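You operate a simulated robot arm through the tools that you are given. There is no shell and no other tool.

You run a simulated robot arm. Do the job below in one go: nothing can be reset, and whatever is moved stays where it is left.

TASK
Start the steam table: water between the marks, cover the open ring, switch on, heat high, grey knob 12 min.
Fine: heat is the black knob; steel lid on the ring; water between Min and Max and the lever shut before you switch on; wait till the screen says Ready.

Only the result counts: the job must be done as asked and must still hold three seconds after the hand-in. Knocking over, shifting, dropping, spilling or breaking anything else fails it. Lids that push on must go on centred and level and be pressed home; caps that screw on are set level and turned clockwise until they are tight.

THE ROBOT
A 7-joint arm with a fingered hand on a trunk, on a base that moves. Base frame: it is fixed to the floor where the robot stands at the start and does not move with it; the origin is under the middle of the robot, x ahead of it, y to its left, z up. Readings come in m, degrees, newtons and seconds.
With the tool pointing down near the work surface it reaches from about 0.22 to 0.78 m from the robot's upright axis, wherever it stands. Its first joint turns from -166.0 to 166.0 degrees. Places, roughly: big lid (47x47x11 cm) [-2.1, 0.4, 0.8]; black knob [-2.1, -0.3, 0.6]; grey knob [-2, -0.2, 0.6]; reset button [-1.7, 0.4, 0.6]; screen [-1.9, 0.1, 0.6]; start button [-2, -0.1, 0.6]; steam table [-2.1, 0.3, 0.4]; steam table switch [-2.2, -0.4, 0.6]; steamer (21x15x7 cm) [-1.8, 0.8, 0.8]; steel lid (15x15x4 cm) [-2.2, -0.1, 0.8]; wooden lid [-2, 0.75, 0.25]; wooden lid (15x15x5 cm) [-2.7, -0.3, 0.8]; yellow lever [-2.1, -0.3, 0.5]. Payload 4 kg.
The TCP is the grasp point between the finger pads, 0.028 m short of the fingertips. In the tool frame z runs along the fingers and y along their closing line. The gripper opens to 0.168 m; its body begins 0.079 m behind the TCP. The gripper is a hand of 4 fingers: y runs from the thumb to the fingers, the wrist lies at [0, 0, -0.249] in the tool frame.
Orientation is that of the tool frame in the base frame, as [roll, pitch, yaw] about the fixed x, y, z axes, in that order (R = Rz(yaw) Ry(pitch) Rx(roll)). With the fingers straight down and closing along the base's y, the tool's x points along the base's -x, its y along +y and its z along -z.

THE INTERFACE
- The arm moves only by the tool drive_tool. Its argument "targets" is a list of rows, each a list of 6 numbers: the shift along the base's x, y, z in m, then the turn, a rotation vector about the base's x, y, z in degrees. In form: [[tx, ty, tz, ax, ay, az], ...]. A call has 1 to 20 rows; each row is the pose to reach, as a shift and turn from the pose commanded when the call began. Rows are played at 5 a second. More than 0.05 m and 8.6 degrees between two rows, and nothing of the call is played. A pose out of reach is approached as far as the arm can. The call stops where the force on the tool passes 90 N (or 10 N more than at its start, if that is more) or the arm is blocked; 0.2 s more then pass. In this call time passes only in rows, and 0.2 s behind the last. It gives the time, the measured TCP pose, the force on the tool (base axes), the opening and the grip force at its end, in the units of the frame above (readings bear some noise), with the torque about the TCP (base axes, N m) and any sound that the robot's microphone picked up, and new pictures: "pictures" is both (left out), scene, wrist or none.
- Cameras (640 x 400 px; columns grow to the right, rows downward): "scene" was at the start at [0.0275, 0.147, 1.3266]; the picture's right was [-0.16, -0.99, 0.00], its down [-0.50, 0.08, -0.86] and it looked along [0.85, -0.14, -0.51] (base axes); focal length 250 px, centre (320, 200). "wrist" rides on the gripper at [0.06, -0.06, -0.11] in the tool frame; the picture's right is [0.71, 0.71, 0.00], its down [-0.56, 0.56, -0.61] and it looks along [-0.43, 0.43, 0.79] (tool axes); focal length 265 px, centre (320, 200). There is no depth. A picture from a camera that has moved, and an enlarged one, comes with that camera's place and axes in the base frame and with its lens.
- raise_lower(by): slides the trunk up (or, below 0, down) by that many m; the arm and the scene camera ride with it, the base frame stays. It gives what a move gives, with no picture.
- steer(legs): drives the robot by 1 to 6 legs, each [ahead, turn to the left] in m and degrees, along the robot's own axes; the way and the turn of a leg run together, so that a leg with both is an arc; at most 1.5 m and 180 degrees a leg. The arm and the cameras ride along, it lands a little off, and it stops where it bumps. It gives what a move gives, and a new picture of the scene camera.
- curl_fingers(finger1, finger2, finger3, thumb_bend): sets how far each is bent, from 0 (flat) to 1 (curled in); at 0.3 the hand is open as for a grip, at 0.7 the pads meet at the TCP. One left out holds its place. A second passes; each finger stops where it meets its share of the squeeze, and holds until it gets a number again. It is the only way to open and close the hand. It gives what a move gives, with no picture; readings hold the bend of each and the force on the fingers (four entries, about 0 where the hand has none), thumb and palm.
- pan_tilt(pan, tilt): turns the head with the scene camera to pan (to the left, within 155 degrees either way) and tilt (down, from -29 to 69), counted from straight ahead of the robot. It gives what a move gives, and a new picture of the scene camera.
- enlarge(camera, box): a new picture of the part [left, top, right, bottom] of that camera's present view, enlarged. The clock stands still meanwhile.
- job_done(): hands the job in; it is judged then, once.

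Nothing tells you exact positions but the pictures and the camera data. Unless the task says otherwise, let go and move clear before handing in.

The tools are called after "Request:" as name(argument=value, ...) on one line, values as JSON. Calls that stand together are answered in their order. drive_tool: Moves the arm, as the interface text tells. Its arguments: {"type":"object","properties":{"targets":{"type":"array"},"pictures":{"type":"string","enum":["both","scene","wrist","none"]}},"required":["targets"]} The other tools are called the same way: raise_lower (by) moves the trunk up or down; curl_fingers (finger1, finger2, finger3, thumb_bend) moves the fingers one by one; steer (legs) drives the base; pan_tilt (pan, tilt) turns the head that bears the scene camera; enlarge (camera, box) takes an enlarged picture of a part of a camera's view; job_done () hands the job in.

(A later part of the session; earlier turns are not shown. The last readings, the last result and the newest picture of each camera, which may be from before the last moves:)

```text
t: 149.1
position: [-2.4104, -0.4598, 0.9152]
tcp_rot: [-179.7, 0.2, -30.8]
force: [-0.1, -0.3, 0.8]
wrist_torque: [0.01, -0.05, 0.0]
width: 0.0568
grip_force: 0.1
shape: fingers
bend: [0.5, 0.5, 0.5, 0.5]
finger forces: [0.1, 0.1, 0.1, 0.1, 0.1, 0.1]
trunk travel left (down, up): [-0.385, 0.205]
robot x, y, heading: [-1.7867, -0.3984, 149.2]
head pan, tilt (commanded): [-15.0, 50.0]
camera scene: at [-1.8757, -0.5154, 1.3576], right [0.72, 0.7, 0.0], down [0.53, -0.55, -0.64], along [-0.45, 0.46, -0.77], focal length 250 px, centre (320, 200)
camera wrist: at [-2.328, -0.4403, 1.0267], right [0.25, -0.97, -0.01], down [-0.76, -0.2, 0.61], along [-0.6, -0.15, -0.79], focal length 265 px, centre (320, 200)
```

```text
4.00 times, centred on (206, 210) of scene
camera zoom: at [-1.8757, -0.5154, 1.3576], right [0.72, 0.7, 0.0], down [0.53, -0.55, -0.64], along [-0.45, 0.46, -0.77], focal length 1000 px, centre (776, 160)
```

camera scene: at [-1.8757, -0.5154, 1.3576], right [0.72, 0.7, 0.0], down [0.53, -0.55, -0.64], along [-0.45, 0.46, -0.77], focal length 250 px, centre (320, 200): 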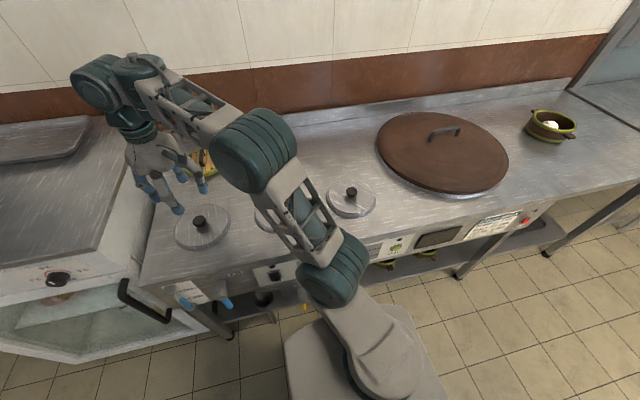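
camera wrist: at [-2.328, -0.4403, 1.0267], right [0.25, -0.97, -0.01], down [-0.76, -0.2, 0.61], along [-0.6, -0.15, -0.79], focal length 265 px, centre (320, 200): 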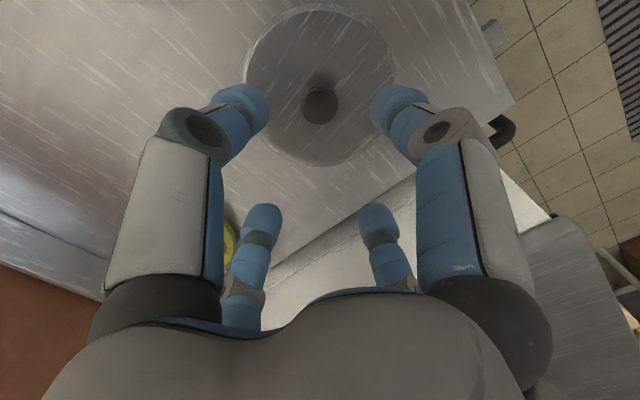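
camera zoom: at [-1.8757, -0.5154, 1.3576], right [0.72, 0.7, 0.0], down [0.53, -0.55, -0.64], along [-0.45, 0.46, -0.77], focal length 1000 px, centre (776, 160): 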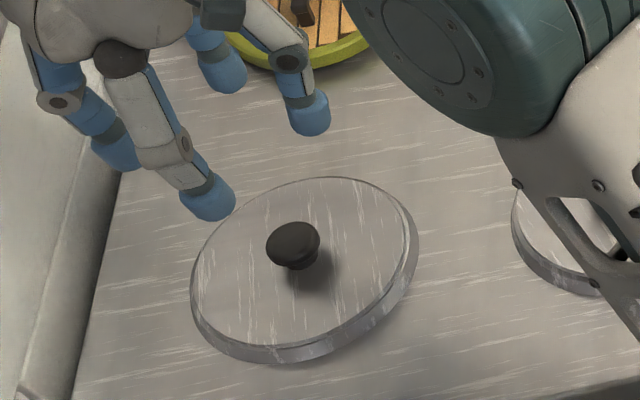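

The lid sits on the ring, centred and level like its neighbours. For certainty I press once more on the knob with a closed fist.

Request:
curl_fingers(finger1=0.7, finger2=0.7, finger3=0.7, thumb_bend=0.7)

Request:
drive_tool(targets=[[0.004, 0.001, -0.03, 0, 0, 0], [0.004, 0.001, -0.06, 0, 0, 0], [0.004, 0.001, -0.085, 0, 0, 0], [0.004, 0.001, -0.095, 0, 0, 0], [0.004, 0.001, -0.103, 0, 0, 0], [0.004, 0.001, -0.109, 0, 0, 0]], pictures="wrist")

```text
t: 150.1
position: [-2.4095, -0.4588, 0.917]
tcp_rot: [-179.8, 0.1, -30.9]
force: [-0.3, -0.1, -0.4]
wrist_torque: [0.0, 0.02, -0.01]
width: 0.0018
grip_force: 0.1
shape: fingers
bend: [0.69, 0.69, 0.69, 0.69]
finger forces: [0.0, 0.1, 0.0, 0.0, 0.0, 0.0]
trunk travel left (down, up): [-0.385, 0.205]
robot x, y, heading: [-1.7903, -0.3982, 148.9]
head pan, tilt (commanded): [-15.0, 50.0]
```

```text
t: 151.5
position: [-2.4047, -0.4547, 0.8074]
tcp_rot: [180.0, 0.6, -30.9]
force: [-2.0, -1.4, 19.8]
wrist_torque: [-0.06, 0.03, 0.0]
width: 0.0012
grip_force: 12.6
shape: fingers
bend: [0.69, 0.69, 0.69, 0.69]
finger forces: [10.2, 6.9, 8.1, 0.0, 0.1, 0.0]
trunk travel left (down, up): [-0.385, 0.205]
robot x, y, heading: [-1.7846, -0.4003, 149.0]
head pan, tilt (commanded): [-15.0, 50.0]
camera wrist: at [-2.3217, -0.4368, 0.9182], right [0.24, -0.97, -0.01], down [-0.76, -0.2, 0.62], along [-0.6, -0.15, -0.79], focal length 265 px, centre (320, 200)
```

wrist: 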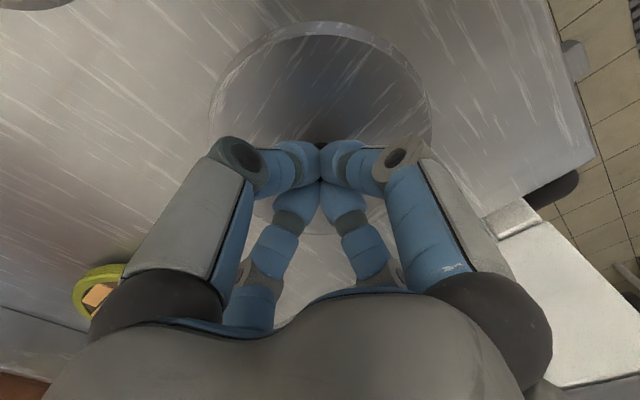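

Knob pressed at 20 N through three fingers. I add a little more push and then lift away.

Request:
drive_tool(targets=[[0, 0, -0.005, 0, 0, 0], [0, 0, -0.009, 0, 0, 0]], pictures="none")

Request:
drive_tool(targets=[[0, 0, 0.02, 0, 0, 0], [0, 0, 0.06, 0, 0, 0], [0, 0, 0.1, 0, 0, 0], [0, 0, 0.13, 0, 0, 0]], pictures="both")

Request:
enlarge(camera="scene", box=[126, 160, 286, 260])

```text
t: 152.1
position: [-2.4037, -0.4571, 0.8082]
tcp_rot: [179.3, 1.1, -30.9]
force: [-3.0, -0.2, 70.7]
wrist_torque: [0.02, -0.15, -0.02]
width: 0.0002
grip_force: 44.3
shape: fingers
bend: [0.71, 0.71, 0.68, 0.69]
finger forces: [24.4, 19.5, 18.4, 0.0, 26.4, 0.1]
trunk travel left (down, up): [-0.385, 0.205]
robot x, y, heading: [-1.7869, -0.4002, 148.9]
head pan, tilt (commanded): [-15.0, 50.0]
```

```text
t: 153.1
position: [-2.4058, -0.4571, 0.9278]
tcp_rot: [-179.7, 0.2, -30.8]
force: [-0.1, 0.9, -0.4]
wrist_torque: [-0.05, 0.02, -0.02]
width: 0.0017
grip_force: 0.0
shape: fingers
bend: [0.69, 0.69, 0.69, 0.69]
finger forces: [0.0, 0.0, 0.0, 0.1, 0.0, 0.1]
trunk travel left (down, up): [-0.385, 0.205]
robot x, y, heading: [-1.7876, -0.3976, 149.3]
head pan, tilt (commanded): [-15.0, 50.0]
camera scene: at [-1.8756, -0.5152, 1.3576], right [0.72, 0.7, 0.0], down [0.53, -0.55, -0.64], along [-0.45, 0.46, -0.77], focal length 250 px, centre (320, 200)
camera wrist: at [-2.3231, -0.4384, 1.0383], right [0.25, -0.97, -0.01], down [-0.76, -0.2, 0.61], along [-0.6, -0.15, -0.79], focal length 265 px, centre (320, 200)
```

scene: 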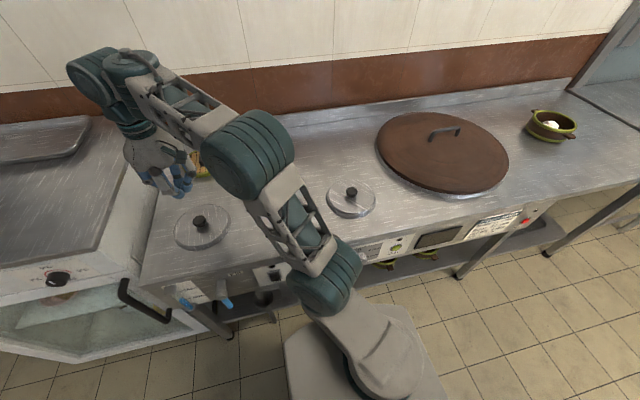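
wrist: 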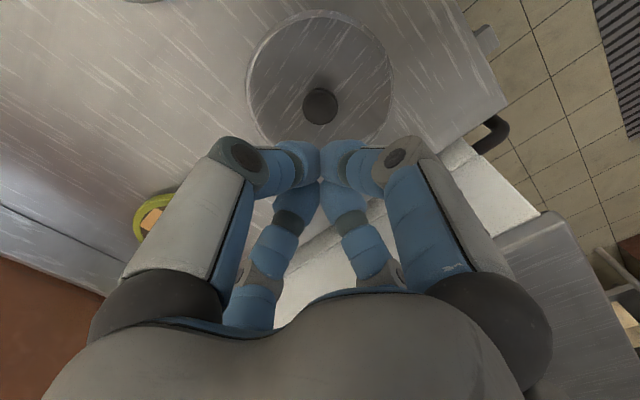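

```text
4.00 times, centred on (206, 210) of scene
camera zoom: at [-1.8756, -0.5152, 1.3576], right [0.72, 0.7, 0.0], down [0.53, -0.55, -0.64], along [-0.45, 0.46, -0.77], focal length 1000 px, centre (776, 160)
```

zoom: 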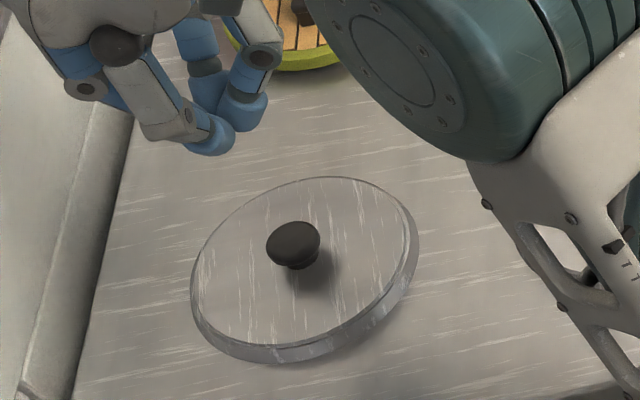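

The lid is home (70 N press). Now I back the robot away 0.27 m for the switch and knobs.

Request:
steer(legs=[[-0.27, 0]])

```text
t: 155.0
position: [-2.1798, -0.5945, 0.9275]
tcp_rot: [-179.7, 0.2, -30.4]
force: [0.4, 0.2, 0.2]
wrist_torque: [-0.01, -0.01, -0.01]
width: 0.0014
grip_force: 0.0
shape: fingers
bend: [0.69, 0.69, 0.69, 0.69]
finger forces: [0.1, 0.1, 0.1, 0.0, 0.0, 0.1]
trunk travel left (down, up): [-0.385, 0.205]
robot x, y, heading: [-1.5639, -0.5315, 149.5]
head pan, tilt (commanded): [-15.0, 50.0]
camera scene: at [-1.6512, -0.6481, 1.3577], right [0.71, 0.7, 0.0], down [0.54, -0.55, -0.64], along [-0.45, 0.46, -0.77], focal length 250 px, centre (320, 200)
```

scene: 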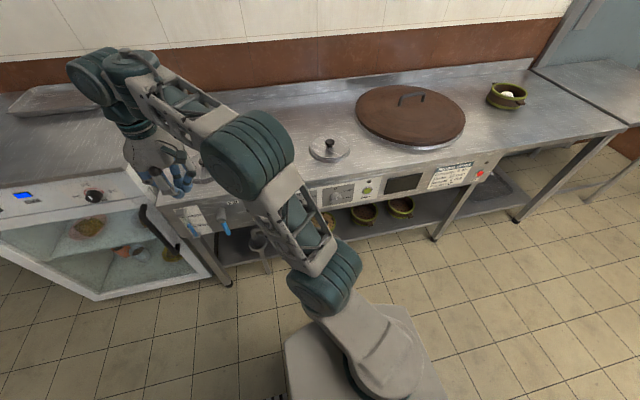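

The robot stands at n≈-1.02, u≈-1.30. I turn the tool horizontal towards the panel again while shifting right towards the switch.

Request:
drive_tool(targets=[[0.0081, 0.0077, 0, 3.49, 5.39, 0], [0.0161, 0.0154, 0, 6.98, 10.79, 0], [0.0242, 0.0231, 0, 10.47, 16.18, 0], [0.0322, 0.0309, 0, 13.96, 21.57, 0], [0.0403, 0.0386, 0, 17.45, 26.96, 0], [0.0483, 0.0463, 0, 20.94, 32.36, 0], [0.0564, 0.054, 0, 24.44, 37.75, 0], [0.0644, 0.0617, 0, 27.93, 43.14, 0], [0.0725, 0.0694, 0, 31.42, 48.54, 0], [0.0805, 0.0771, 0, 34.91, 53.93, 0], [0.0886, 0.0849, 0, 38.4, 59.32, 0], [0.0966, 0.0926, 0, 41.89, 64.71, 0], [0.1047, 0.1003, 0, 45.38, 70.11, 0], [0.1127, 0.108, 0, 48.87, 75.5, 0]], pictures="scene")

```text
t: 158.0
position: [-2.0983, -0.4559, 1.003]
tcp_rot: [176.4, 39.8, -29.5]
force: [-0.8, 0.4, -0.3]
wrist_torque: [0.05, 0.0, -0.04]
width: 0.0013
grip_force: 0.0
shape: fingers
bend: [0.69, 0.69, 0.69, 0.69]
finger forces: [0.1, 0.0, 0.1, 0.1, 0.1, 0.1]
out of reach, approached as far as the arm can: row 1, 5, 6, 7, 8, 9, 10, 11, 12, 13, 14
trunk travel left (down, up): [-0.385, 0.205]
robot x, y, heading: [-1.5684, -0.5309, 150.0]
head pan, tilt (commanded): [-15.0, 50.0]
camera scene: at [-1.6522, -0.6486, 1.3576], right [0.71, 0.7, 0.0], down [0.54, -0.55, -0.64], along [-0.45, 0.46, -0.77], focal length 250 px, centre (320, 200)
```

scene: 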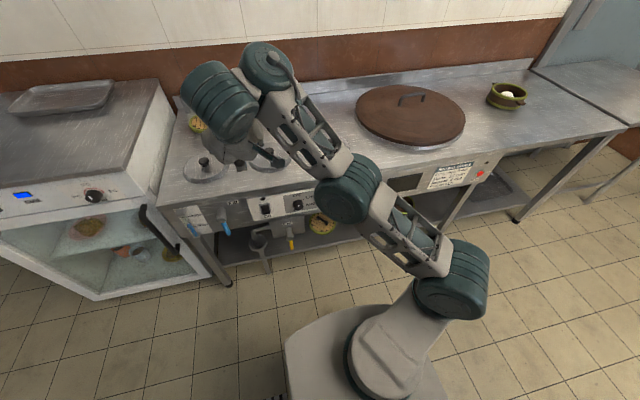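

The rotation stalled at about 40° because the arm is too extended at this height. I lower the trunk first, then finish the rotation there.

Request:
raise_lower(by=-0.34)

Request:
drive_tool(targets=[[0.008, -0.005, 0, 3.49, 5.39, 0], [0.016, -0.01, 0, 6.98, 10.79, 0], [0.024, -0.015, 0, 10.47, 16.18, 0], [0.032, -0.02, 0, 13.96, 21.57, 0]], pictures="both")

```text
t: 161.3
position: [-2.0972, -0.4557, 0.6629]
tcp_rot: [176.3, 40.0, -29.4]
force: [-0.3, 0.3, 0.4]
wrist_torque: [0.0, -0.01, 0.01]
width: 0.0011
grip_force: 0.1
shape: fingers
bend: [0.69, 0.69, 0.69, 0.69]
finger forces: [0.0, 0.0, 0.0, 0.0, 0.0, 0.0]
trunk travel left (down, up): [-0.045, 0.545]
robot x, y, heading: [-1.564, -0.531, 149.5]
head pan, tilt (commanded): [-15.0, 50.0]
```

```text
t: 162.3
position: [-2.05, -0.4341, 0.7175]
tcp_rot: [176.1, 45.0, -27.8]
force: [-3.3, -1.8, -2.9]
wrist_torque: [0.12, -0.05, -0.14]
width: 0.0014
grip_force: 0.1
shape: fingers
bend: [0.69, 0.69, 0.69, 0.69]
finger forces: [0.0, 0.0, 0.1, 0.0, 0.0, 0.1]
out of reach, approached as far as the arm can: row 1, 2, 3, 4
trunk travel left (down, up): [-0.045, 0.545]
robot x, y, heading: [-1.5674, -0.5297, 149.7]
head pan, tilt (commanded): [-15.0, 50.0]
camera scene: at [-1.6537, -0.6483, 1.0174], right [0.71, 0.7, 0.0], down [0.54, -0.55, -0.64], along [-0.45, 0.46, -0.77], focal length 250 px, centre (320, 200)
camera wrist: at [-1.9154, -0.4301, 0.7508], right [0.14, -0.87, -0.47], down [-0.18, -0.49, 0.85], along [-0.97, -0.04, -0.23], focal length 265 px, centre (320, 200)
```

scene: 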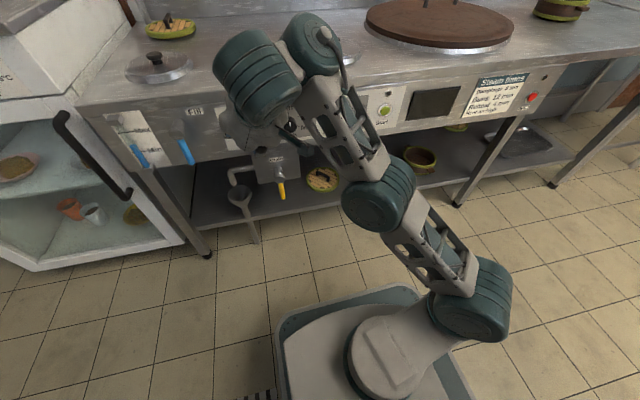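
wrist: 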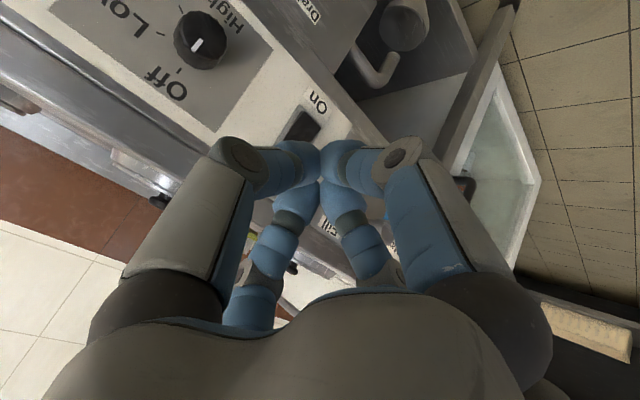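

The wrist is at its limit in this elbow posture. I'll go back to the posture that worked earlier: raise the trunk, point the tool down and move it to the right side before rotating to horizontal again.

Request:
raise_lower(by=0.34)

Request:
drive_tool(targets=[[0.018, 0.033, -0.02, -2.14, -5.21, 0], [0.036, 0.066, -0.04, -4.28, -10.43, 0], [0.054, 0.099, -0.06, -6.41, -15.64, 0], [0.072, 0.132, -0.08, -8.55, -20.85, 0], [0.09, 0.166, -0.1, -10.69, -26.06, 0], [0.108, 0.2, -0.12, -12.83, -31.28, 0], [0.126, 0.233, -0.14, -14.96, -36.49, 0], [0.144, 0.266, -0.16, -17.1, -41.7, 0], [0.1628, 0.2994, -0.18, -17.1, -41.7, 0]], pictures="scene")

```text
t: 165.6
position: [-2.0486, -0.4343, 1.0626]
tcp_rot: [175.6, 45.3, -28.4]
force: [-0.2, 0.3, 0.0]
wrist_torque: [0.01, -0.02, 0.0]
width: 0.0015
grip_force: 0.0
shape: fingers
bend: [0.69, 0.69, 0.69, 0.69]
finger forces: [0.0, 0.1, 0.1, 0.0, 0.1, 0.0]
trunk travel left (down, up): [-0.385, 0.205]
robot x, y, heading: [-1.566, -0.5312, 149.6]
head pan, tilt (commanded): [-15.0, 50.0]
```

```text
t: 167.6
position: [-1.8822, -0.1345, 0.8781]
tcp_rot: [179.8, 0.4, -26.5]
force: [0.0, -1.0, 1.6]
wrist_torque: [0.01, -0.04, 0.0]
width: 0.0015
grip_force: 0.0
shape: fingers
bend: [0.69, 0.69, 0.69, 0.69]
finger forces: [0.0, 0.0, 0.0, 0.0, 0.0, 0.0]
trunk travel left (down, up): [-0.385, 0.205]
robot x, y, heading: [-1.5612, -0.5297, 149.7]
head pan, tilt (commanded): [-15.0, 50.0]
camera scene: at [-1.6514, -0.6478, 1.3578], right [0.71, 0.7, 0.0], down [0.54, -0.55, -0.64], along [-0.45, 0.46, -0.77], focal length 250 px, centre (320, 200)
```

scene: 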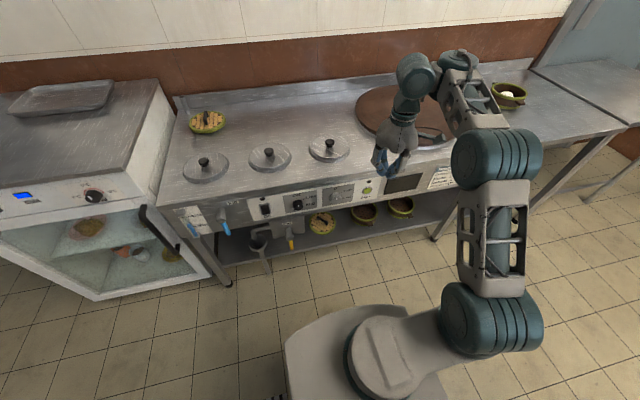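

The tool points down at the right side now. I correct the yaw to match the table, then rotate to horizontal while sweeping left, as in the run that worked.

Request:
drive_tool(targets=[[0, 0, 0, 0, 0, -3.2], [0, 0, 0, 0, 0, -6.4]], pictures="none")

Request:
drive_tool(targets=[[-0.0137, -0.0303, -0.0079, 3.49, 5.39, 0], [-0.0273, -0.0606, -0.0157, 6.98, 10.79, 0], [-0.041, -0.0908, -0.0236, 10.47, 16.18, 0], [-0.0546, -0.1211, -0.0314, 13.96, 21.57, 0], [-0.0683, -0.1514, -0.0393, 17.45, 26.96, 0], [-0.0819, -0.1817, -0.0471, 20.94, 32.36, 0], [-0.0956, -0.212, -0.055, 24.44, 37.75, 0], [-0.1092, -0.2422, -0.0629, 27.93, 43.14, 0], [-0.1229, -0.2725, -0.0707, 31.42, 48.54, 0], [-0.1365, -0.3028, -0.0786, 34.91, 53.93, 0], [-0.1502, -0.3331, -0.0864, 38.4, 59.32, 0], [-0.1638, -0.3633, -0.0943, 41.89, 64.71, 0], [-0.1775, -0.3936, -0.1021, 45.38, 70.11, 0], [-0.1911, -0.4239, -0.11, 48.87, 75.5, 0]], pictures="scene")

```text
t: 168.2
position: [-1.8828, -0.1332, 0.8796]
tcp_rot: [179.8, 0.4, -33.0]
force: [0.9, 0.8, -0.2]
wrist_torque: [0.0, 0.01, -0.04]
width: 0.0013
grip_force: 0.1
shape: fingers
bend: [0.69, 0.69, 0.69, 0.69]
finger forces: [0.0, 0.1, 0.0, 0.0, 0.0, 0.1]
trunk travel left (down, up): [-0.385, 0.205]
robot x, y, heading: [-1.5629, -0.5317, 149.7]
head pan, tilt (commanded): [-15.0, 50.0]
```

```text
t: 171.2
position: [-2.0198, -0.4841, 1.0565]
tcp_rot: [174.1, 44.9, -26.2]
force: [-1.5, -1.3, -0.6]
wrist_torque: [0.12, -0.02, -0.1]
width: 0.0013
grip_force: 0.1
shape: fingers
bend: [0.69, 0.69, 0.69, 0.69]
finger forces: [0.0, 0.1, 0.0, 0.0, 0.1, 0.0]
out of reach, approached as far as the arm can: row 4, 5, 6, 7, 8, 9, 10, 11, 12, 13, 14
trunk travel left (down, up): [-0.385, 0.205]
robot x, y, heading: [-1.564, -0.5332, 149.9]
head pan, tilt (commanded): [-15.0, 50.0]
camera scene: at [-1.6516, -0.6517, 1.3573], right [0.71, 0.7, 0.0], down [0.54, -0.54, -0.64], along [-0.45, 0.46, -0.77], focal length 250 px, centre (320, 200)
```

scene: 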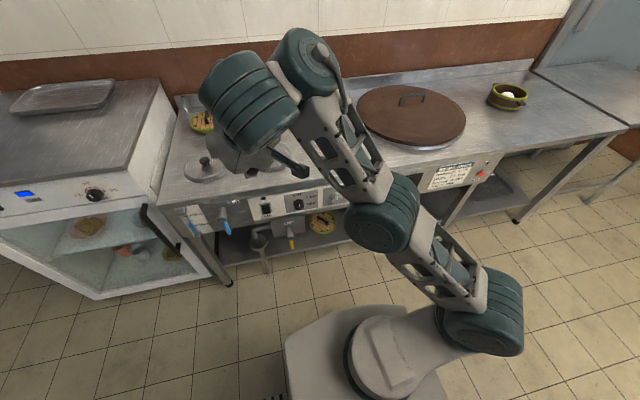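

It stalled at the same 45° with the arm stretched up. I'll fold the arm instead: bring the tool low, close and left at 45° (the earlier posture from which it turned level).

Request:
drive_tool(targets=[[0.0001, -0.0177, -0.0347, 0, 0, -2.14], [0.0002, -0.0355, -0.0694, 0, 0, -4.28], [0.0003, -0.0532, -0.1041, 0, 0, -6.42], [0.0003, -0.071, -0.1389, 0, 0, -8.57], [0.0004, -0.0887, -0.1736, 0, 0, -10.71], [0.0005, -0.1065, -0.2083, 0, 0, -12.85], [0.0006, -0.1242, -0.243, 0, 0, -15]], pictures="scene")

```text
t: 172.8
position: [-2.0392, -0.5606, 0.8835]
tcp_rot: [172.8, 30.6, -39.6]
force: [-0.8, -0.1, 0.0]
wrist_torque: [0.01, 0.0, -0.01]
width: 0.0016
grip_force: 0.1
shape: fingers
bend: [0.69, 0.69, 0.69, 0.69]
finger forces: [0.0, 0.1, 0.1, 0.1, 0.1, 0.0]
out of reach, approached as far as the arm can: row 1, 2, 3, 4, 5, 6, 7
trunk travel left (down, up): [-0.385, 0.205]
robot x, y, heading: [-1.5634, -0.5294, 149.6]
head pan, tilt (commanded): [-15.0, 50.0]
camera scene: at [-1.6513, -0.6484, 1.3577], right [0.71, 0.7, 0.0], down [0.54, -0.54, -0.64], along [-0.45, 0.46, -0.77], focal length 250 px, centre (320, 200)
```

scene: 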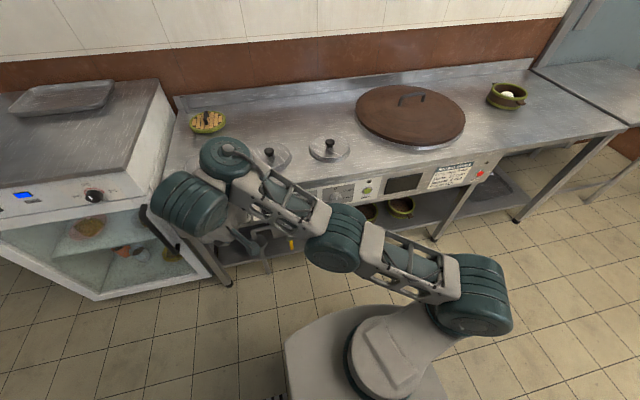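

The arm now lies sideways to the left. I'll make the tool vertical with the wrist close in on the left, so that then only the wrist has to turn the tool forward.

Request:
drive_tool(targets=[[0.0222, -0.0228, -0.03, -2.26, -4.71, 0], [0.0445, -0.0456, -0.06, -4.52, -9.42, 0], [0.0667, -0.0684, -0.09, -6.78, -14.13, 0], [0.089, -0.0913, -0.12, -9.04, -18.85, 0], [0.1112, -0.1141, -0.15, -11.3, -23.56, 0], [0.1335, -0.1369, -0.18, -13.56, -28.27, 0]], pictures="scene")

```text
t: 174.2
position: [-1.919, -0.707, 0.7112]
tcp_rot: [-179.7, -0.1, -37.6]
force: [0.4, 0.7, 0.3]
wrist_torque: [0.02, -0.03, 0.04]
width: 0.0014
grip_force: 0.1
shape: fingers
bend: [0.69, 0.69, 0.69, 0.69]
finger forces: [0.0, 0.1, 0.1, 0.1, 0.1, 0.0]
out of reach, approached as far as the arm can: row 1, 2, 3, 4, 5, 6
trunk travel left (down, up): [-0.385, 0.205]
robot x, y, heading: [-1.5628, -0.5303, 149.5]
head pan, tilt (commanded): [-15.0, 50.0]
camera scene: at [-1.651, -0.648, 1.3578], right [0.71, 0.7, 0.0], down [0.54, -0.55, -0.64], along [-0.45, 0.46, -0.77], focal length 250 px, centre (320, 200)
```

scene: 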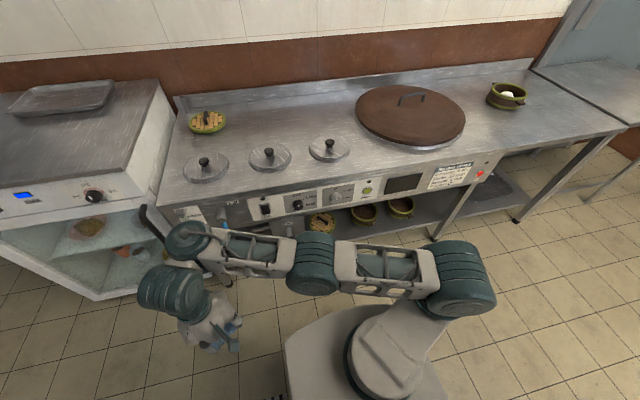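

The tool is vertical with the wrist in close on the left. I fix the yaw and then swing the tool up to horizontal about the wrist.

Request:
drive_tool(targets=[[0, 0, 0, 0, 0, 4.7]], pictures="none")

Request:
drive_tool(targets=[[-0.0273, 0.0176, 0.0021, 4.07, 6.29, 0], [-0.0541, 0.035, 0.0085, 8.15, 12.59, 0], [-0.0799, 0.0517, 0.019, 12.22, 18.88, 0], [-0.1045, 0.0676, 0.0334, 16.29, 25.17, 0], [-0.1272, 0.0823, 0.0514, 20.36, 31.46, 0], [-0.1477, 0.0956, 0.0729, 24.44, 37.76, 0], [-0.1657, 0.1073, 0.0974, 28.51, 44.05, 0], [-0.1809, 0.1171, 0.1245, 32.58, 50.34, 0], [-0.193, 0.1249, 0.1537, 36.65, 56.63, 0], [-0.2018, 0.1306, 0.1846, 40.73, 62.93, 0], [-0.2071, 0.134, 0.2165, 44.8, 69.22, 0], [-0.2089, 0.1352, 0.249, 48.87, 75.51, 0]], pictures="scene")

```text
t: 174.6
position: [-1.9204, -0.7063, 0.7119]
tcp_rot: [-179.7, 0.0, -32.8]
force: [0.3, 0.5, 0.4]
wrist_torque: [0.02, 0.0, -0.03]
width: 0.0016
grip_force: 0.0
shape: fingers
bend: [0.69, 0.69, 0.69, 0.69]
finger forces: [0.1, 0.1, 0.0, 0.1, 0.0, 0.0]
trunk travel left (down, up): [-0.385, 0.205]
robot x, y, heading: [-1.5638, -0.5307, 149.8]
head pan, tilt (commanded): [-15.0, 50.0]
```

```text
t: 177.2
position: [-2.1325, -0.5148, 0.976]
tcp_rot: [172.6, 37.6, -31.7]
force: [-0.2, 0.3, -0.8]
wrist_torque: [0.02, 0.0, -0.02]
width: 0.0013
grip_force: 0.1
shape: fingers
bend: [0.69, 0.69, 0.69, 0.69]
finger forces: [0.0, 0.0, 0.1, 0.0, 0.0, 0.1]
out of reach, approached as far as the arm can: row 3, 4, 5, 6, 7, 8, 9, 10, 11, 12
trunk travel left (down, up): [-0.385, 0.205]
robot x, y, heading: [-1.5678, -0.5328, 149.7]
head pan, tilt (commanded): [-15.0, 50.0]
camera scene: at [-1.6513, -0.6479, 1.3576], right [0.71, 0.7, 0.0], down [0.54, -0.55, -0.64], along [-0.45, 0.46, -0.77], focal length 250 px, centre (320, 200)
```

scene: 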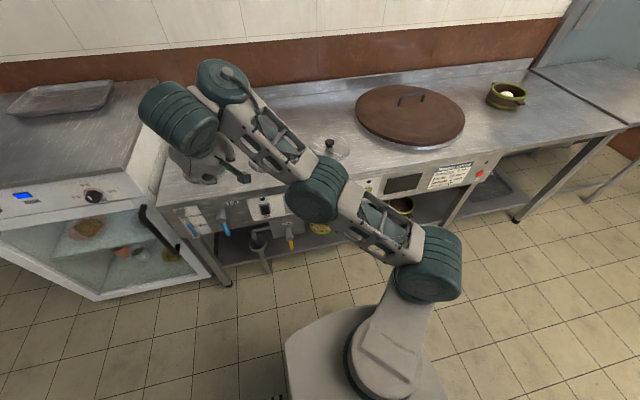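

Same wrist limit in this posture; the tool must be turned with the forearm hanging down instead. I bring the tool vertical near the robot's front, so I can raise the trunk and reach down with the forearm pointing down.

Request:
drive_tool(targets=[[0.0298, 0.0032, -0.0251, -1.43, -4.0, 0], [0.0597, 0.0064, -0.0502, -2.86, -7.99, 0], [0.0895, 0.0095, -0.0753, -4.29, -11.99, 0], [0.1193, 0.0127, -0.1004, -5.72, -15.99, 0], [0.1492, 0.0159, -0.1256, -7.15, -19.98, 0], [0.179, 0.0191, -0.1507, -8.58, -23.98, 0], [0.2088, 0.0222, -0.1758, -10.01, -27.98, 0], [0.2387, 0.0254, -0.2009, -11.44, -31.97, 0], [0.2685, 0.0286, -0.226, -12.87, -35.97, 0]], pictures="scene")

```text
t: 179.2
position: [-1.9605, -0.4819, 0.7963]
tcp_rot: [-180.0, -0.1, -29.4]
force: [-0.2, -0.2, 0.8]
wrist_torque: [0.0, -0.01, -0.02]
width: 0.0013
grip_force: 0.0
shape: fingers
bend: [0.69, 0.69, 0.69, 0.69]
finger forces: [0.0, 0.0, 0.0, 0.0, 0.1, 0.1]
out of reach, approached as far as the arm can: row 4, 5, 6, 7, 8, 9
trunk travel left (down, up): [-0.385, 0.205]
robot x, y, heading: [-1.5654, -0.532, 149.4]
head pan, tilt (commanded): [-15.0, 50.0]
camera scene: at [-1.651, -0.648, 1.3578], right [0.71, 0.7, 0.0], down [0.54, -0.55, -0.64], along [-0.45, 0.46, -0.77], focal length 250 px, centre (320, 200)
```

scene: 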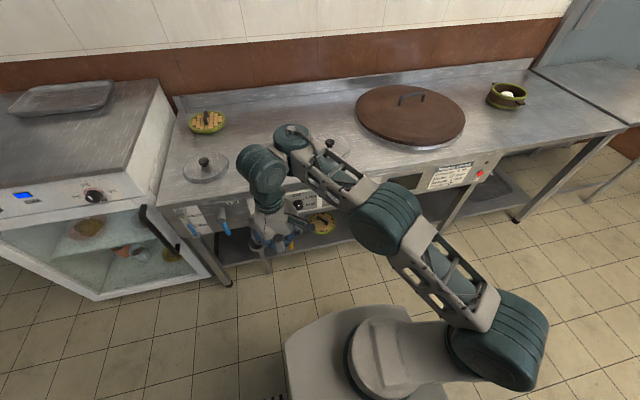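

The tool is vertical with the elbow to the right. I raise the trunk fully and then reach down so the forearm points downward.

Request:
raise_lower(by=0.2)

Request:
drive_tool(targets=[[0, 0, -0.04, 0, 0, 0], [0, 0, -0.08, 0, 0, 0], [0, 0, -0.12, 0, 0, 0], [0, 0, -0.16, 0, 0, 0], [0, 0, -0.2, 0, 0, 0], [0, 0, -0.24, 0, 0, 0], [0, 0, -0.28, 0, 0, 0], [0, 0, -0.32, 0, 0, 0]], pictures="scene")

```text
t: 181.4
position: [-1.9615, -0.4813, 0.9963]
tcp_rot: [-179.9, -0.3, -29.3]
force: [-0.6, 0.5, 0.4]
wrist_torque: [-0.03, -0.01, -0.02]
width: 0.0016
grip_force: 0.1
shape: fingers
bend: [0.69, 0.69, 0.69, 0.69]
finger forces: [0.0, 0.0, 0.0, 0.0, 0.0, 0.1]
trunk travel left (down, up): [-0.585, 0.005]
robot x, y, heading: [-1.5646, -0.5331, 149.7]
head pan, tilt (commanded): [-15.0, 50.0]
```

```text
t: 183.2
position: [-1.9745, -0.4796, 0.8462]
tcp_rot: [-179.1, -1.7, -29.2]
force: [-0.2, 0.4, -0.2]
wrist_torque: [0.05, 0.02, -0.03]
width: 0.0017
grip_force: 0.1
shape: fingers
bend: [0.69, 0.69, 0.69, 0.69]
finger forces: [0.0, 0.1, 0.0, 0.0, 0.0, 0.0]
out of reach, approached as far as the arm can: row 1, 2, 3, 4, 5, 6, 7, 8
trunk travel left (down, up): [-0.585, 0.005]
robot x, y, heading: [-1.5649, -0.5316, 149.4]
head pan, tilt (commanded): [-15.0, 50.0]
camera scene: at [-1.6511, -0.648, 1.5577], right [0.71, 0.7, 0.0], down [0.54, -0.55, -0.64], along [-0.45, 0.46, -0.77], focal length 250 px, centre (320, 200)
```

scene: 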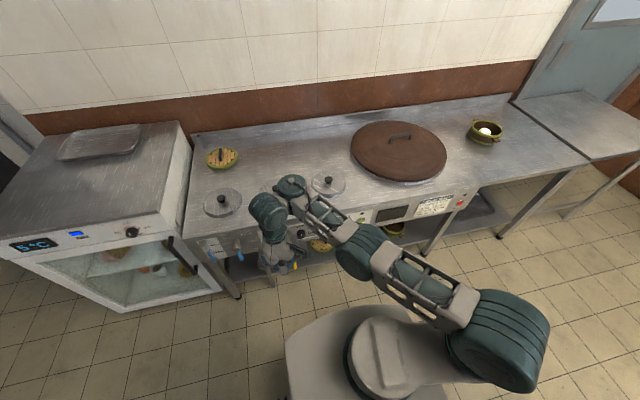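

The arm has drifted into an awkward elbow posture. I'll stretch it straight ahead over the table to bring the elbow back in line, then retract and rotate with everything in one plane.

Request:
drive_tool(targets=[[0, 0, 0.035, 0, 0, 0], [0, 0, 0.07, 0, 0, 0], [0, 0, 0.104, 0, 0, 0], [-0.0234, 0.033, 0.104, 0, 0, 0], [-0.0469, 0.066, 0.104, 0, 0, 0], [-0.0703, 0.0991, 0.104, 0, 0, 0], [-0.0937, 0.1321, 0.104, 0, 0, 0], [-0.1171, 0.1651, 0.104, 0, 0, 0], [-0.1406, 0.1981, 0.104, 0, 0, 0], [-0.164, 0.2311, 0.104, 0, 0, 0], [-0.1874, 0.2641, 0.104, 0, 0, 0], [-0.2108, 0.2972, 0.104, 0, 0, 0], [-0.2343, 0.3302, 0.104, 0, 0, 0], [-0.2577, 0.3632, 0.104, 0, 0, 0]], pictures="scene")

```text
t: 186.2
position: [-2.2211, -0.1341, 0.9505]
tcp_rot: [-179.8, -0.1, -29.1]
force: [0.1, 0.3, 0.2]
wrist_torque: [-0.01, 0.03, 0.0]
width: 0.0013
grip_force: 0.0
shape: fingers
bend: [0.69, 0.69, 0.69, 0.69]
finger forces: [0.1, 0.1, 0.0, 0.0, 0.0, 0.0]
out of reach, approached as far as the arm can: row 1, 2, 3, 14
trunk travel left (down, up): [-0.585, 0.005]
robot x, y, heading: [-1.5663, -0.5317, 149.5]
head pan, tilt (commanded): [-15.0, 50.0]
camera scene: at [-1.6503, -0.6478, 1.5578], right [0.71, 0.7, 0.0], down [0.54, -0.54, -0.64], along [-0.45, 0.46, -0.77], focal length 250 px, centre (320, 200)
```

scene: 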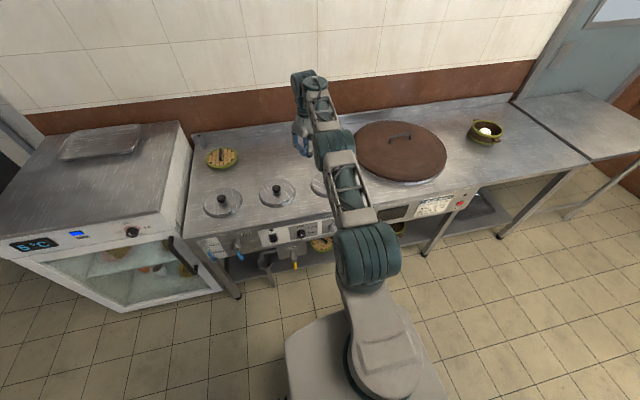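

The arm is now straight and in line. I retract it in this plane to just in front of the robot, correcting the yaw on the way.

Request:
drive_tool(targets=[[0.0365, -0.0227, 0.008, 0, 0, -0.4], [0.073, -0.0454, 0.016, 0, 0, -0.8], [0.1095, -0.068, 0.024, 0, 0, -1.2], [0.146, -0.0907, 0.032, 0, 0, -1.6], [0.1825, -0.1134, 0.04, 0, 0, -2.0], [0.219, -0.1361, 0.048, 0, 0, -2.4], [0.2555, -0.1588, 0.056, 0, 0, -2.8], [0.292, -0.1814, 0.064, 0, 0, -3.2], [0.3285, -0.2041, 0.072, 0, 0, -3.6], [0.365, -0.2268, 0.08, 0, 0, -3.8]], pictures="scene")

```text
t: 188.4
position: [-1.8833, -0.3395, 1.0494]
tcp_rot: [-179.9, -0.4, -33.1]
force: [0.1, -0.2, 0.5]
wrist_torque: [0.07, 0.0, 0.01]
width: 0.0015
grip_force: 0.0
shape: fingers
bend: [0.69, 0.69, 0.69, 0.69]
finger forces: [0.0, 0.0, 0.1, 0.1, 0.0, 0.1]
out of reach, approached as far as the arm can: row 9, 10
trunk travel left (down, up): [-0.585, 0.005]
robot x, y, heading: [-1.5625, -0.5272, 149.6]
head pan, tilt (commanded): [-15.0, 50.0]
camera scene: at [-1.6502, -0.6487, 1.5577], right [0.71, 0.7, 0.0], down [0.54, -0.54, -0.64], along [-0.45, 0.46, -0.77], focal length 250 px, centre (320, 200)
```

scene: 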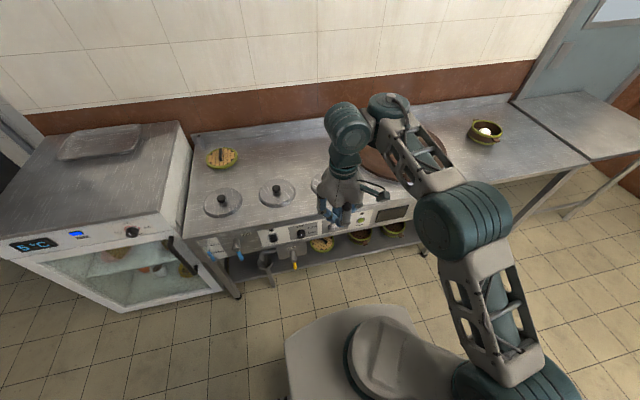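

Retracting so close swung the shoulder aside, which explains the limits; the earlier success had the target about 0.3–0.4 m to my left. So I shift the base right along the table by about 0.29 m, which puts switch and knobs to my left.

Request:
steer(legs=[[0, -84.6]])

```text
t: 192.4
position: [-1.4143, -0.1902, 1.0487]
tcp_rot: [-180.0, -0.4, -116.1]
force: [0.0, -0.4, 0.3]
wrist_torque: [0.02, 0.02, 0.03]
width: 0.0015
grip_force: 0.0
shape: fingers
bend: [0.69, 0.69, 0.69, 0.69]
finger forces: [0.0, 0.0, 0.1, 0.0, 0.0, 0.0]
trunk travel left (down, up): [-0.585, 0.005]
robot x, y, heading: [-1.5656, -0.5308, 66.7]
head pan, tilt (commanded): [-15.0, 50.0]
camera scene: at [-1.6918, -0.4617, 1.5578], right [0.78, -0.62, 0.0], down [-0.48, -0.6, -0.64], along [0.4, 0.5, -0.77], focal length 250 px, centre (320, 200)
```

scene: 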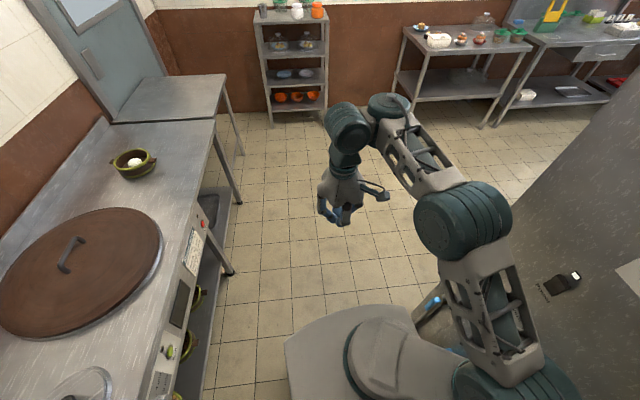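

I'm heading along the table with clear floor ahead. I drive 0.30 m and turn back to face the table.

Request:
steer(legs=[[0.3, 0], [0, 83]])

```text
t: 198.0
position: [-1.7672, -0.068, 1.0486]
tcp_rot: [-179.9, -0.3, -31.9]
force: [-0.1, -0.6, 0.1]
wrist_torque: [-0.01, 0.0, 0.01]
width: 0.0015
grip_force: 0.1
shape: fingers
bend: [0.69, 0.69, 0.69, 0.69]
finger forces: [0.0, 0.0, 0.1, 0.1, 0.1, 0.1]
trunk travel left (down, up): [-0.585, 0.005]
robot x, y, heading: [-1.4447, -0.256, 150.8]
head pan, tilt (commanded): [-15.0, 50.0]
camera scene: at [-1.5294, -0.3736, 1.5577], right [0.7, 0.72, 0.0], down [0.55, -0.53, -0.64], along [-0.46, 0.45, -0.77], focal length 250 px, centre (320, 200)
```

scene: 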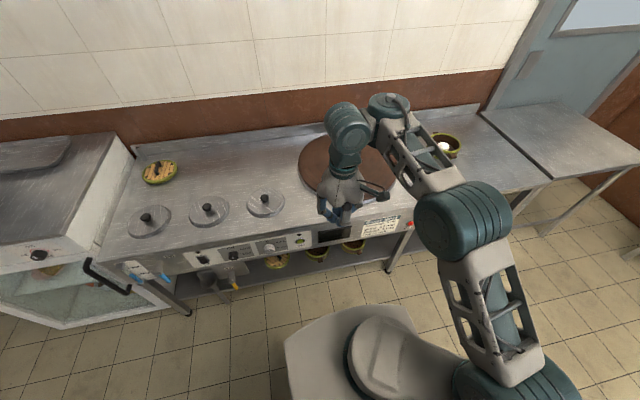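

The base now stands at u≈-1.0. I stretch the arm straight ahead again (over the big lid, well above it), then retract only to about 0.53 m so the shoulder stays forward.

Request:
drive_tool(targets=[[-0.0367, 0.0205, -0.008, 0, 0, 0], [-0.0733, 0.041, -0.016, 0, 0, 0], [-0.11, 0.0615, -0.024, 0, 0, 0], [-0.1466, 0.082, -0.032, 0, 0, 0], [-0.1833, 0.1025, -0.04, 0, 0, 0], [-0.22, 0.123, -0.048, 0, 0, 0], [-0.2566, 0.1434, -0.056, 0, 0, 0], [-0.2933, 0.1639, -0.064, 0, 0, 0], [-0.33, 0.1844, -0.072, 0, 0, 0]], pictures="none")

Request:
drive_tool(targets=[[0.0314, -0.0176, 0.02, 0, 0, 0], [0.0629, -0.0351, 0.04, 0, 0, 0], [0.0943, -0.0527, 0.06, 0, 0, 0], [0.1257, -0.0703, 0.07, 0, 0, 0], [0.1571, -0.0878, 0.08, 0, 0, 0], [0.1833, -0.1025, 0.09, 0, 0, 0]], pictures="scene")

```text
t: 200.0
position: [-2.1023, 0.114, 0.9743]
tcp_rot: [-179.7, -0.4, -31.8]
force: [0.6, -0.1, 0.9]
wrist_torque: [0.03, 0.01, -0.01]
width: 0.0014
grip_force: 0.2
shape: fingers
bend: [0.69, 0.69, 0.69, 0.69]
finger forces: [0.0, 0.1, 0.0, 0.0, 0.1, 0.0]
trunk travel left (down, up): [-0.585, 0.005]
robot x, y, heading: [-1.4432, -0.2552, 150.9]
head pan, tilt (commanded): [-15.0, 50.0]
```

```text
t: 201.4
position: [-1.9136, 0.0101, 1.0659]
tcp_rot: [-180.0, -0.4, -32.0]
force: [-0.5, 0.3, 0.6]
wrist_torque: [-0.02, 0.02, 0.03]
width: 0.0016
grip_force: 0.1
shape: fingers
bend: [0.69, 0.69, 0.69, 0.69]
finger forces: [0.0, 0.0, 0.0, 0.0, 0.0, 0.1]
trunk travel left (down, up): [-0.585, 0.005]
robot x, y, heading: [-1.4449, -0.2535, 150.8]
head pan, tilt (commanded): [-15.0, 50.0]
camera scene: at [-1.5287, -0.3737, 1.5578], right [0.7, 0.72, 0.0], down [0.55, -0.53, -0.64], along [-0.46, 0.45, -0.77], focal length 250 px, centre (320, 200)
```

scene: 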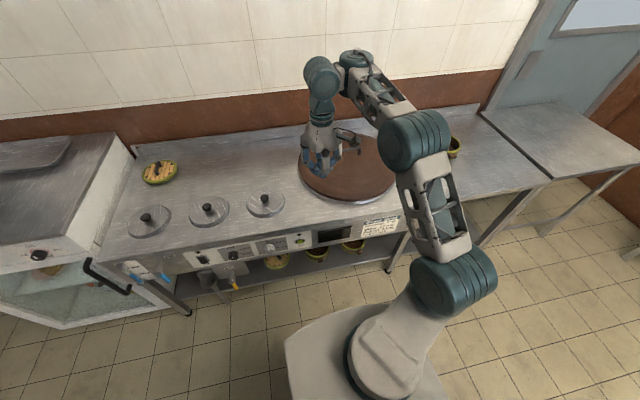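

The arm bends best with the forearm pointing forward and the tool in line with it, so the place to rotate is when extended. I extend again and rotate the tool to horizontal out there, high above the table.

Request:
drive_tool(targets=[[-0.0332, 0.0185, -0.0172, 0, 0, 0], [-0.0663, 0.0371, -0.0344, 0, 0, 0], [-0.0995, 0.0556, -0.0516, 0, 0, 0], [-0.1327, 0.0742, -0.0688, 0, 0, 0], [-0.1659, 0.0927, -0.086, 0, 0, 0]], pictures="none")

Request:
drive_tool(targets=[[-0.0207, 0.0134, 0.0076, 4.07, 6.29, 0], [-0.0398, 0.0257, 0.0198, 8.15, 12.59, 0], [-0.0571, 0.037, 0.0356, 12.22, 18.88, 0], [-0.0719, 0.0465, 0.0544, 16.29, 25.17, 0], [-0.0834, 0.054, 0.076, 20.36, 31.46, 0], [-0.0917, 0.0593, 0.1006, 24.44, 37.76, 0], [-0.0967, 0.0626, 0.1272, 28.51, 44.05, 0], [-0.0978, 0.0633, 0.1547, 32.58, 50.34, 0], [-0.0959, 0.0621, 0.183, 36.65, 56.63, 0], [-0.09, 0.0583, 0.2121, 40.73, 62.93, 0], [-0.08, 0.0518, 0.2407, 44.8, 69.22, 0], [-0.0663, 0.0429, 0.268, 48.87, 75.51, 0]], pictures="scene")

```text
t: 202.6
position: [-2.0845, 0.1073, 0.98]
tcp_rot: [-179.8, -0.4, -31.9]
force: [0.2, 0.8, -0.2]
wrist_torque: [0.0, -0.01, 0.03]
width: 0.0013
grip_force: 0.0
shape: fingers
bend: [0.69, 0.69, 0.69, 0.69]
finger forces: [0.0, 0.0, 0.0, 0.0, 0.0, 0.0]
trunk travel left (down, up): [-0.585, 0.005]
robot x, y, heading: [-1.4429, -0.2545, 151.0]
head pan, tilt (commanded): [-15.0, 50.0]
```

```text
t: 205.2
position: [-2.1437, 0.1476, 1.2474]
tcp_rot: [-105.4, 89.0, 41.6]
force: [-0.2, -0.1, -0.7]
wrist_torque: [0.01, 0.02, 0.0]
width: 0.0018
grip_force: 0.1
shape: fingers
bend: [0.69, 0.69, 0.69, 0.69]
finger forces: [0.0, 0.1, 0.0, 0.0, 0.0, 0.1]
out of reach, approached as far as the arm can: row 3
trunk travel left (down, up): [-0.585, 0.005]
robot x, y, heading: [-1.4447, -0.2554, 150.9]
head pan, tilt (commanded): [-15.0, 50.0]
camera scene: at [-1.5291, -0.3738, 1.5578], right [0.7, 0.72, 0.0], down [0.55, -0.53, -0.64], along [-0.46, 0.45, -0.77], focal length 250 px, centre (320, 200)
```

scene: 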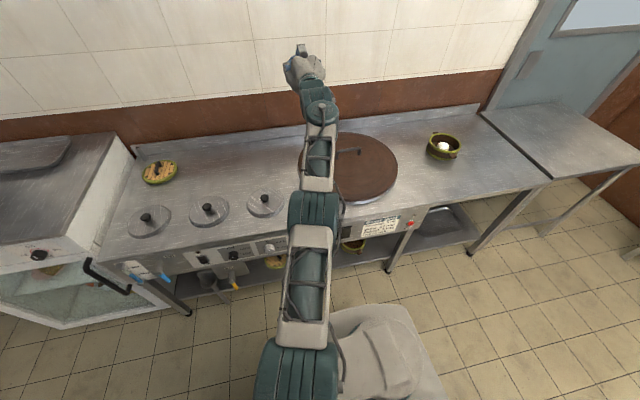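

The tool is horizontal now with the arm in line. I retract it level, moving left to about u=-1.30 in front of the table edge.

Request:
drive_tool(targets=[[0.0162, -0.0363, -0.0023, 0, 0, 0], [0.0324, -0.0726, -0.0045, 0, 0, 0], [0.0486, -0.1088, -0.0068, 0, 0, 0], [0.0648, -0.1451, -0.009, 0, 0, 0], [0.081, -0.1814, -0.0113, 0, 0, 0], [0.0972, -0.2177, -0.0135, 0, 0, 0], [0.1134, -0.2539, -0.0158, 0, 0, 0], [0.1296, -0.2902, -0.018, 0, 0, 0], [0.1458, -0.3265, -0.0203, 0, 0, 0], [0.162, -0.3628, -0.0225, 0, 0, 0], [0.1782, -0.399, -0.0248, 0, 0, 0], [0.1944, -0.4353, -0.027, 0, 0, 0]], pictures="scene")

```text
t: 208.0
position: [-1.9571, -0.2566, 1.2142]
tcp_rot: [-117.0, 88.2, 26.4]
force: [0.5, -0.5, 0.5]
wrist_torque: [0.0, 0.03, 0.01]
width: 0.0018
grip_force: 0.2
shape: fingers
bend: [0.69, 0.69, 0.69, 0.69]
finger forces: [0.0, 0.0, 0.0, 0.1, 0.0, 0.0]
trunk travel left (down, up): [-0.585, 0.005]
robot x, y, heading: [-1.4498, -0.2578, 150.9]
head pan, tilt (commanded): [-15.0, 50.0]
stopped in row 12: the arm was blocked; the commanded pose is now the measured one
camera scene: at [-1.5297, -0.3734, 1.5578], right [0.7, 0.72, 0.0], down [0.55, -0.53, -0.64], along [-0.46, 0.45, -0.77], focal length 250 px, centre (320, 200)
```

scene: 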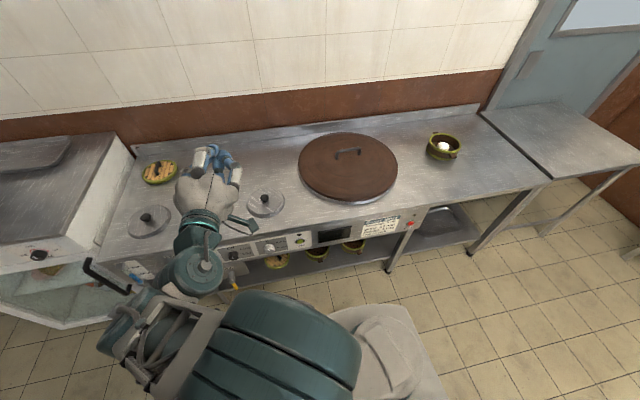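

The tool is horizontal at (n≈-1.50, u≈-1.28); it stopped since the elbow comes near the mast. I lower the trunk to panel height.

Request:
raise_lower(by=-0.57)

Request:
pan_tilt(pan=20, tilt=30)

```text
refused: -0.57 is not a number from -0.4 to 0.4
```

```text
t: 209.0
position: [-1.958, -0.256, 1.2141]
tcp_rot: [-116.4, 88.2, 26.9]
force: [-0.2, 0.2, 0.1]
wrist_torque: [-0.03, 0.01, 0.02]
width: 0.0015
grip_force: 0.2
shape: fingers
bend: [0.69, 0.69, 0.69, 0.69]
finger forces: [0.0, 0.0, 0.1, 0.0, 0.0, 0.0]
trunk travel left (down, up): [-0.585, 0.005]
robot x, y, heading: [-1.4454, -0.2548, 150.7]
head pan, tilt (commanded): [20.0, 30.0]
camera scene: at [-1.5636, -0.4129, 1.5872], right [0.16, 0.99, 0.0], down [0.49, -0.08, -0.87], along [-0.85, 0.14, -0.5], focal length 250 px, centre (320, 200)
```

scene: 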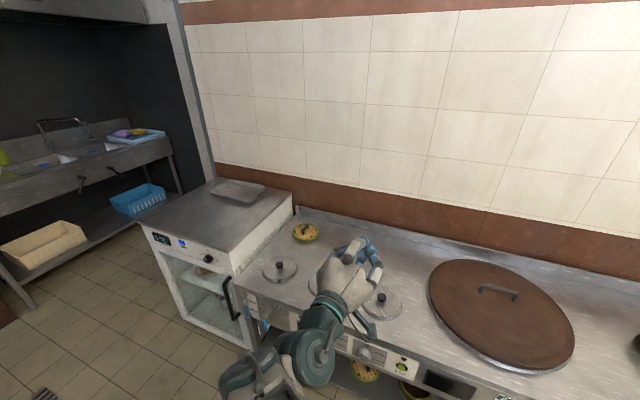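

The hand points at the panel side and the view is good. I lower the trunk in two steps.

Request:
raise_lower(by=-0.3)

Request:
raise_lower(by=-0.27)

Request:
pan_tilt(pan=10, tilt=30)

```text
t: 212.0
position: [-1.9572, -0.2562, 0.914]
tcp_rot: [-116.4, 88.0, 26.7]
force: [-0.2, -0.1, -0.3]
wrist_torque: [0.01, 0.0, 0.05]
width: 0.0016
grip_force: 0.1
shape: fingers
bend: [0.69, 0.69, 0.69, 0.69]
finger forces: [0.2, 0.1, 0.0, 0.1, 0.0, 0.0]
trunk travel left (down, up): [-0.285, 0.305]
robot x, y, heading: [-1.4448, -0.2551, 150.7]
head pan, tilt (commanded): [20.0, 30.0]
```

```text
t: 214.8
position: [-1.9576, -0.2561, 0.6436]
tcp_rot: [-116.4, 88.2, 26.8]
force: [0.5, -0.6, 0.3]
wrist_torque: [-0.02, 0.01, 0.0]
width: 0.0016
grip_force: 0.1
shape: fingers
bend: [0.69, 0.69, 0.69, 0.69]
finger forces: [0.0, 0.0, 0.1, 0.0, 0.0, 0.1]
trunk travel left (down, up): [-0.015, 0.575]
robot x, y, heading: [-1.4449, -0.2525, 150.8]
head pan, tilt (commanded): [20.0, 30.0]
```

```text
t: 215.5
position: [-1.9578, -0.2555, 0.6439]
tcp_rot: [-116.4, 88.1, 26.7]
force: [-0.9, 0.3, 0.2]
wrist_torque: [0.01, 0.01, 0.0]
width: 0.0019
grip_force: 0.1
shape: fingers
bend: [0.69, 0.69, 0.69, 0.69]
finger forces: [0.0, 0.1, 0.1, 0.1, 0.1, 0.0]
trunk travel left (down, up): [-0.015, 0.575]
robot x, y, heading: [-1.4439, -0.2489, 150.8]
head pan, tilt (commanded): [10.0, 30.0]
camera scene: at [-1.5597, -0.3976, 1.0172], right [0.33, 0.94, 0.0], down [0.47, -0.16, -0.87], along [-0.82, 0.29, -0.5], focal length 250 px, centre (320, 200)
```

scene: 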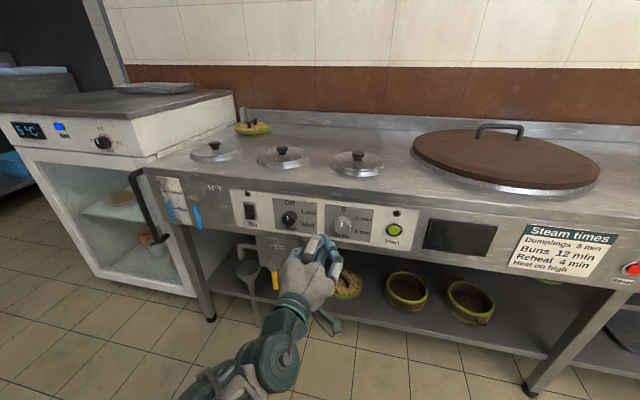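

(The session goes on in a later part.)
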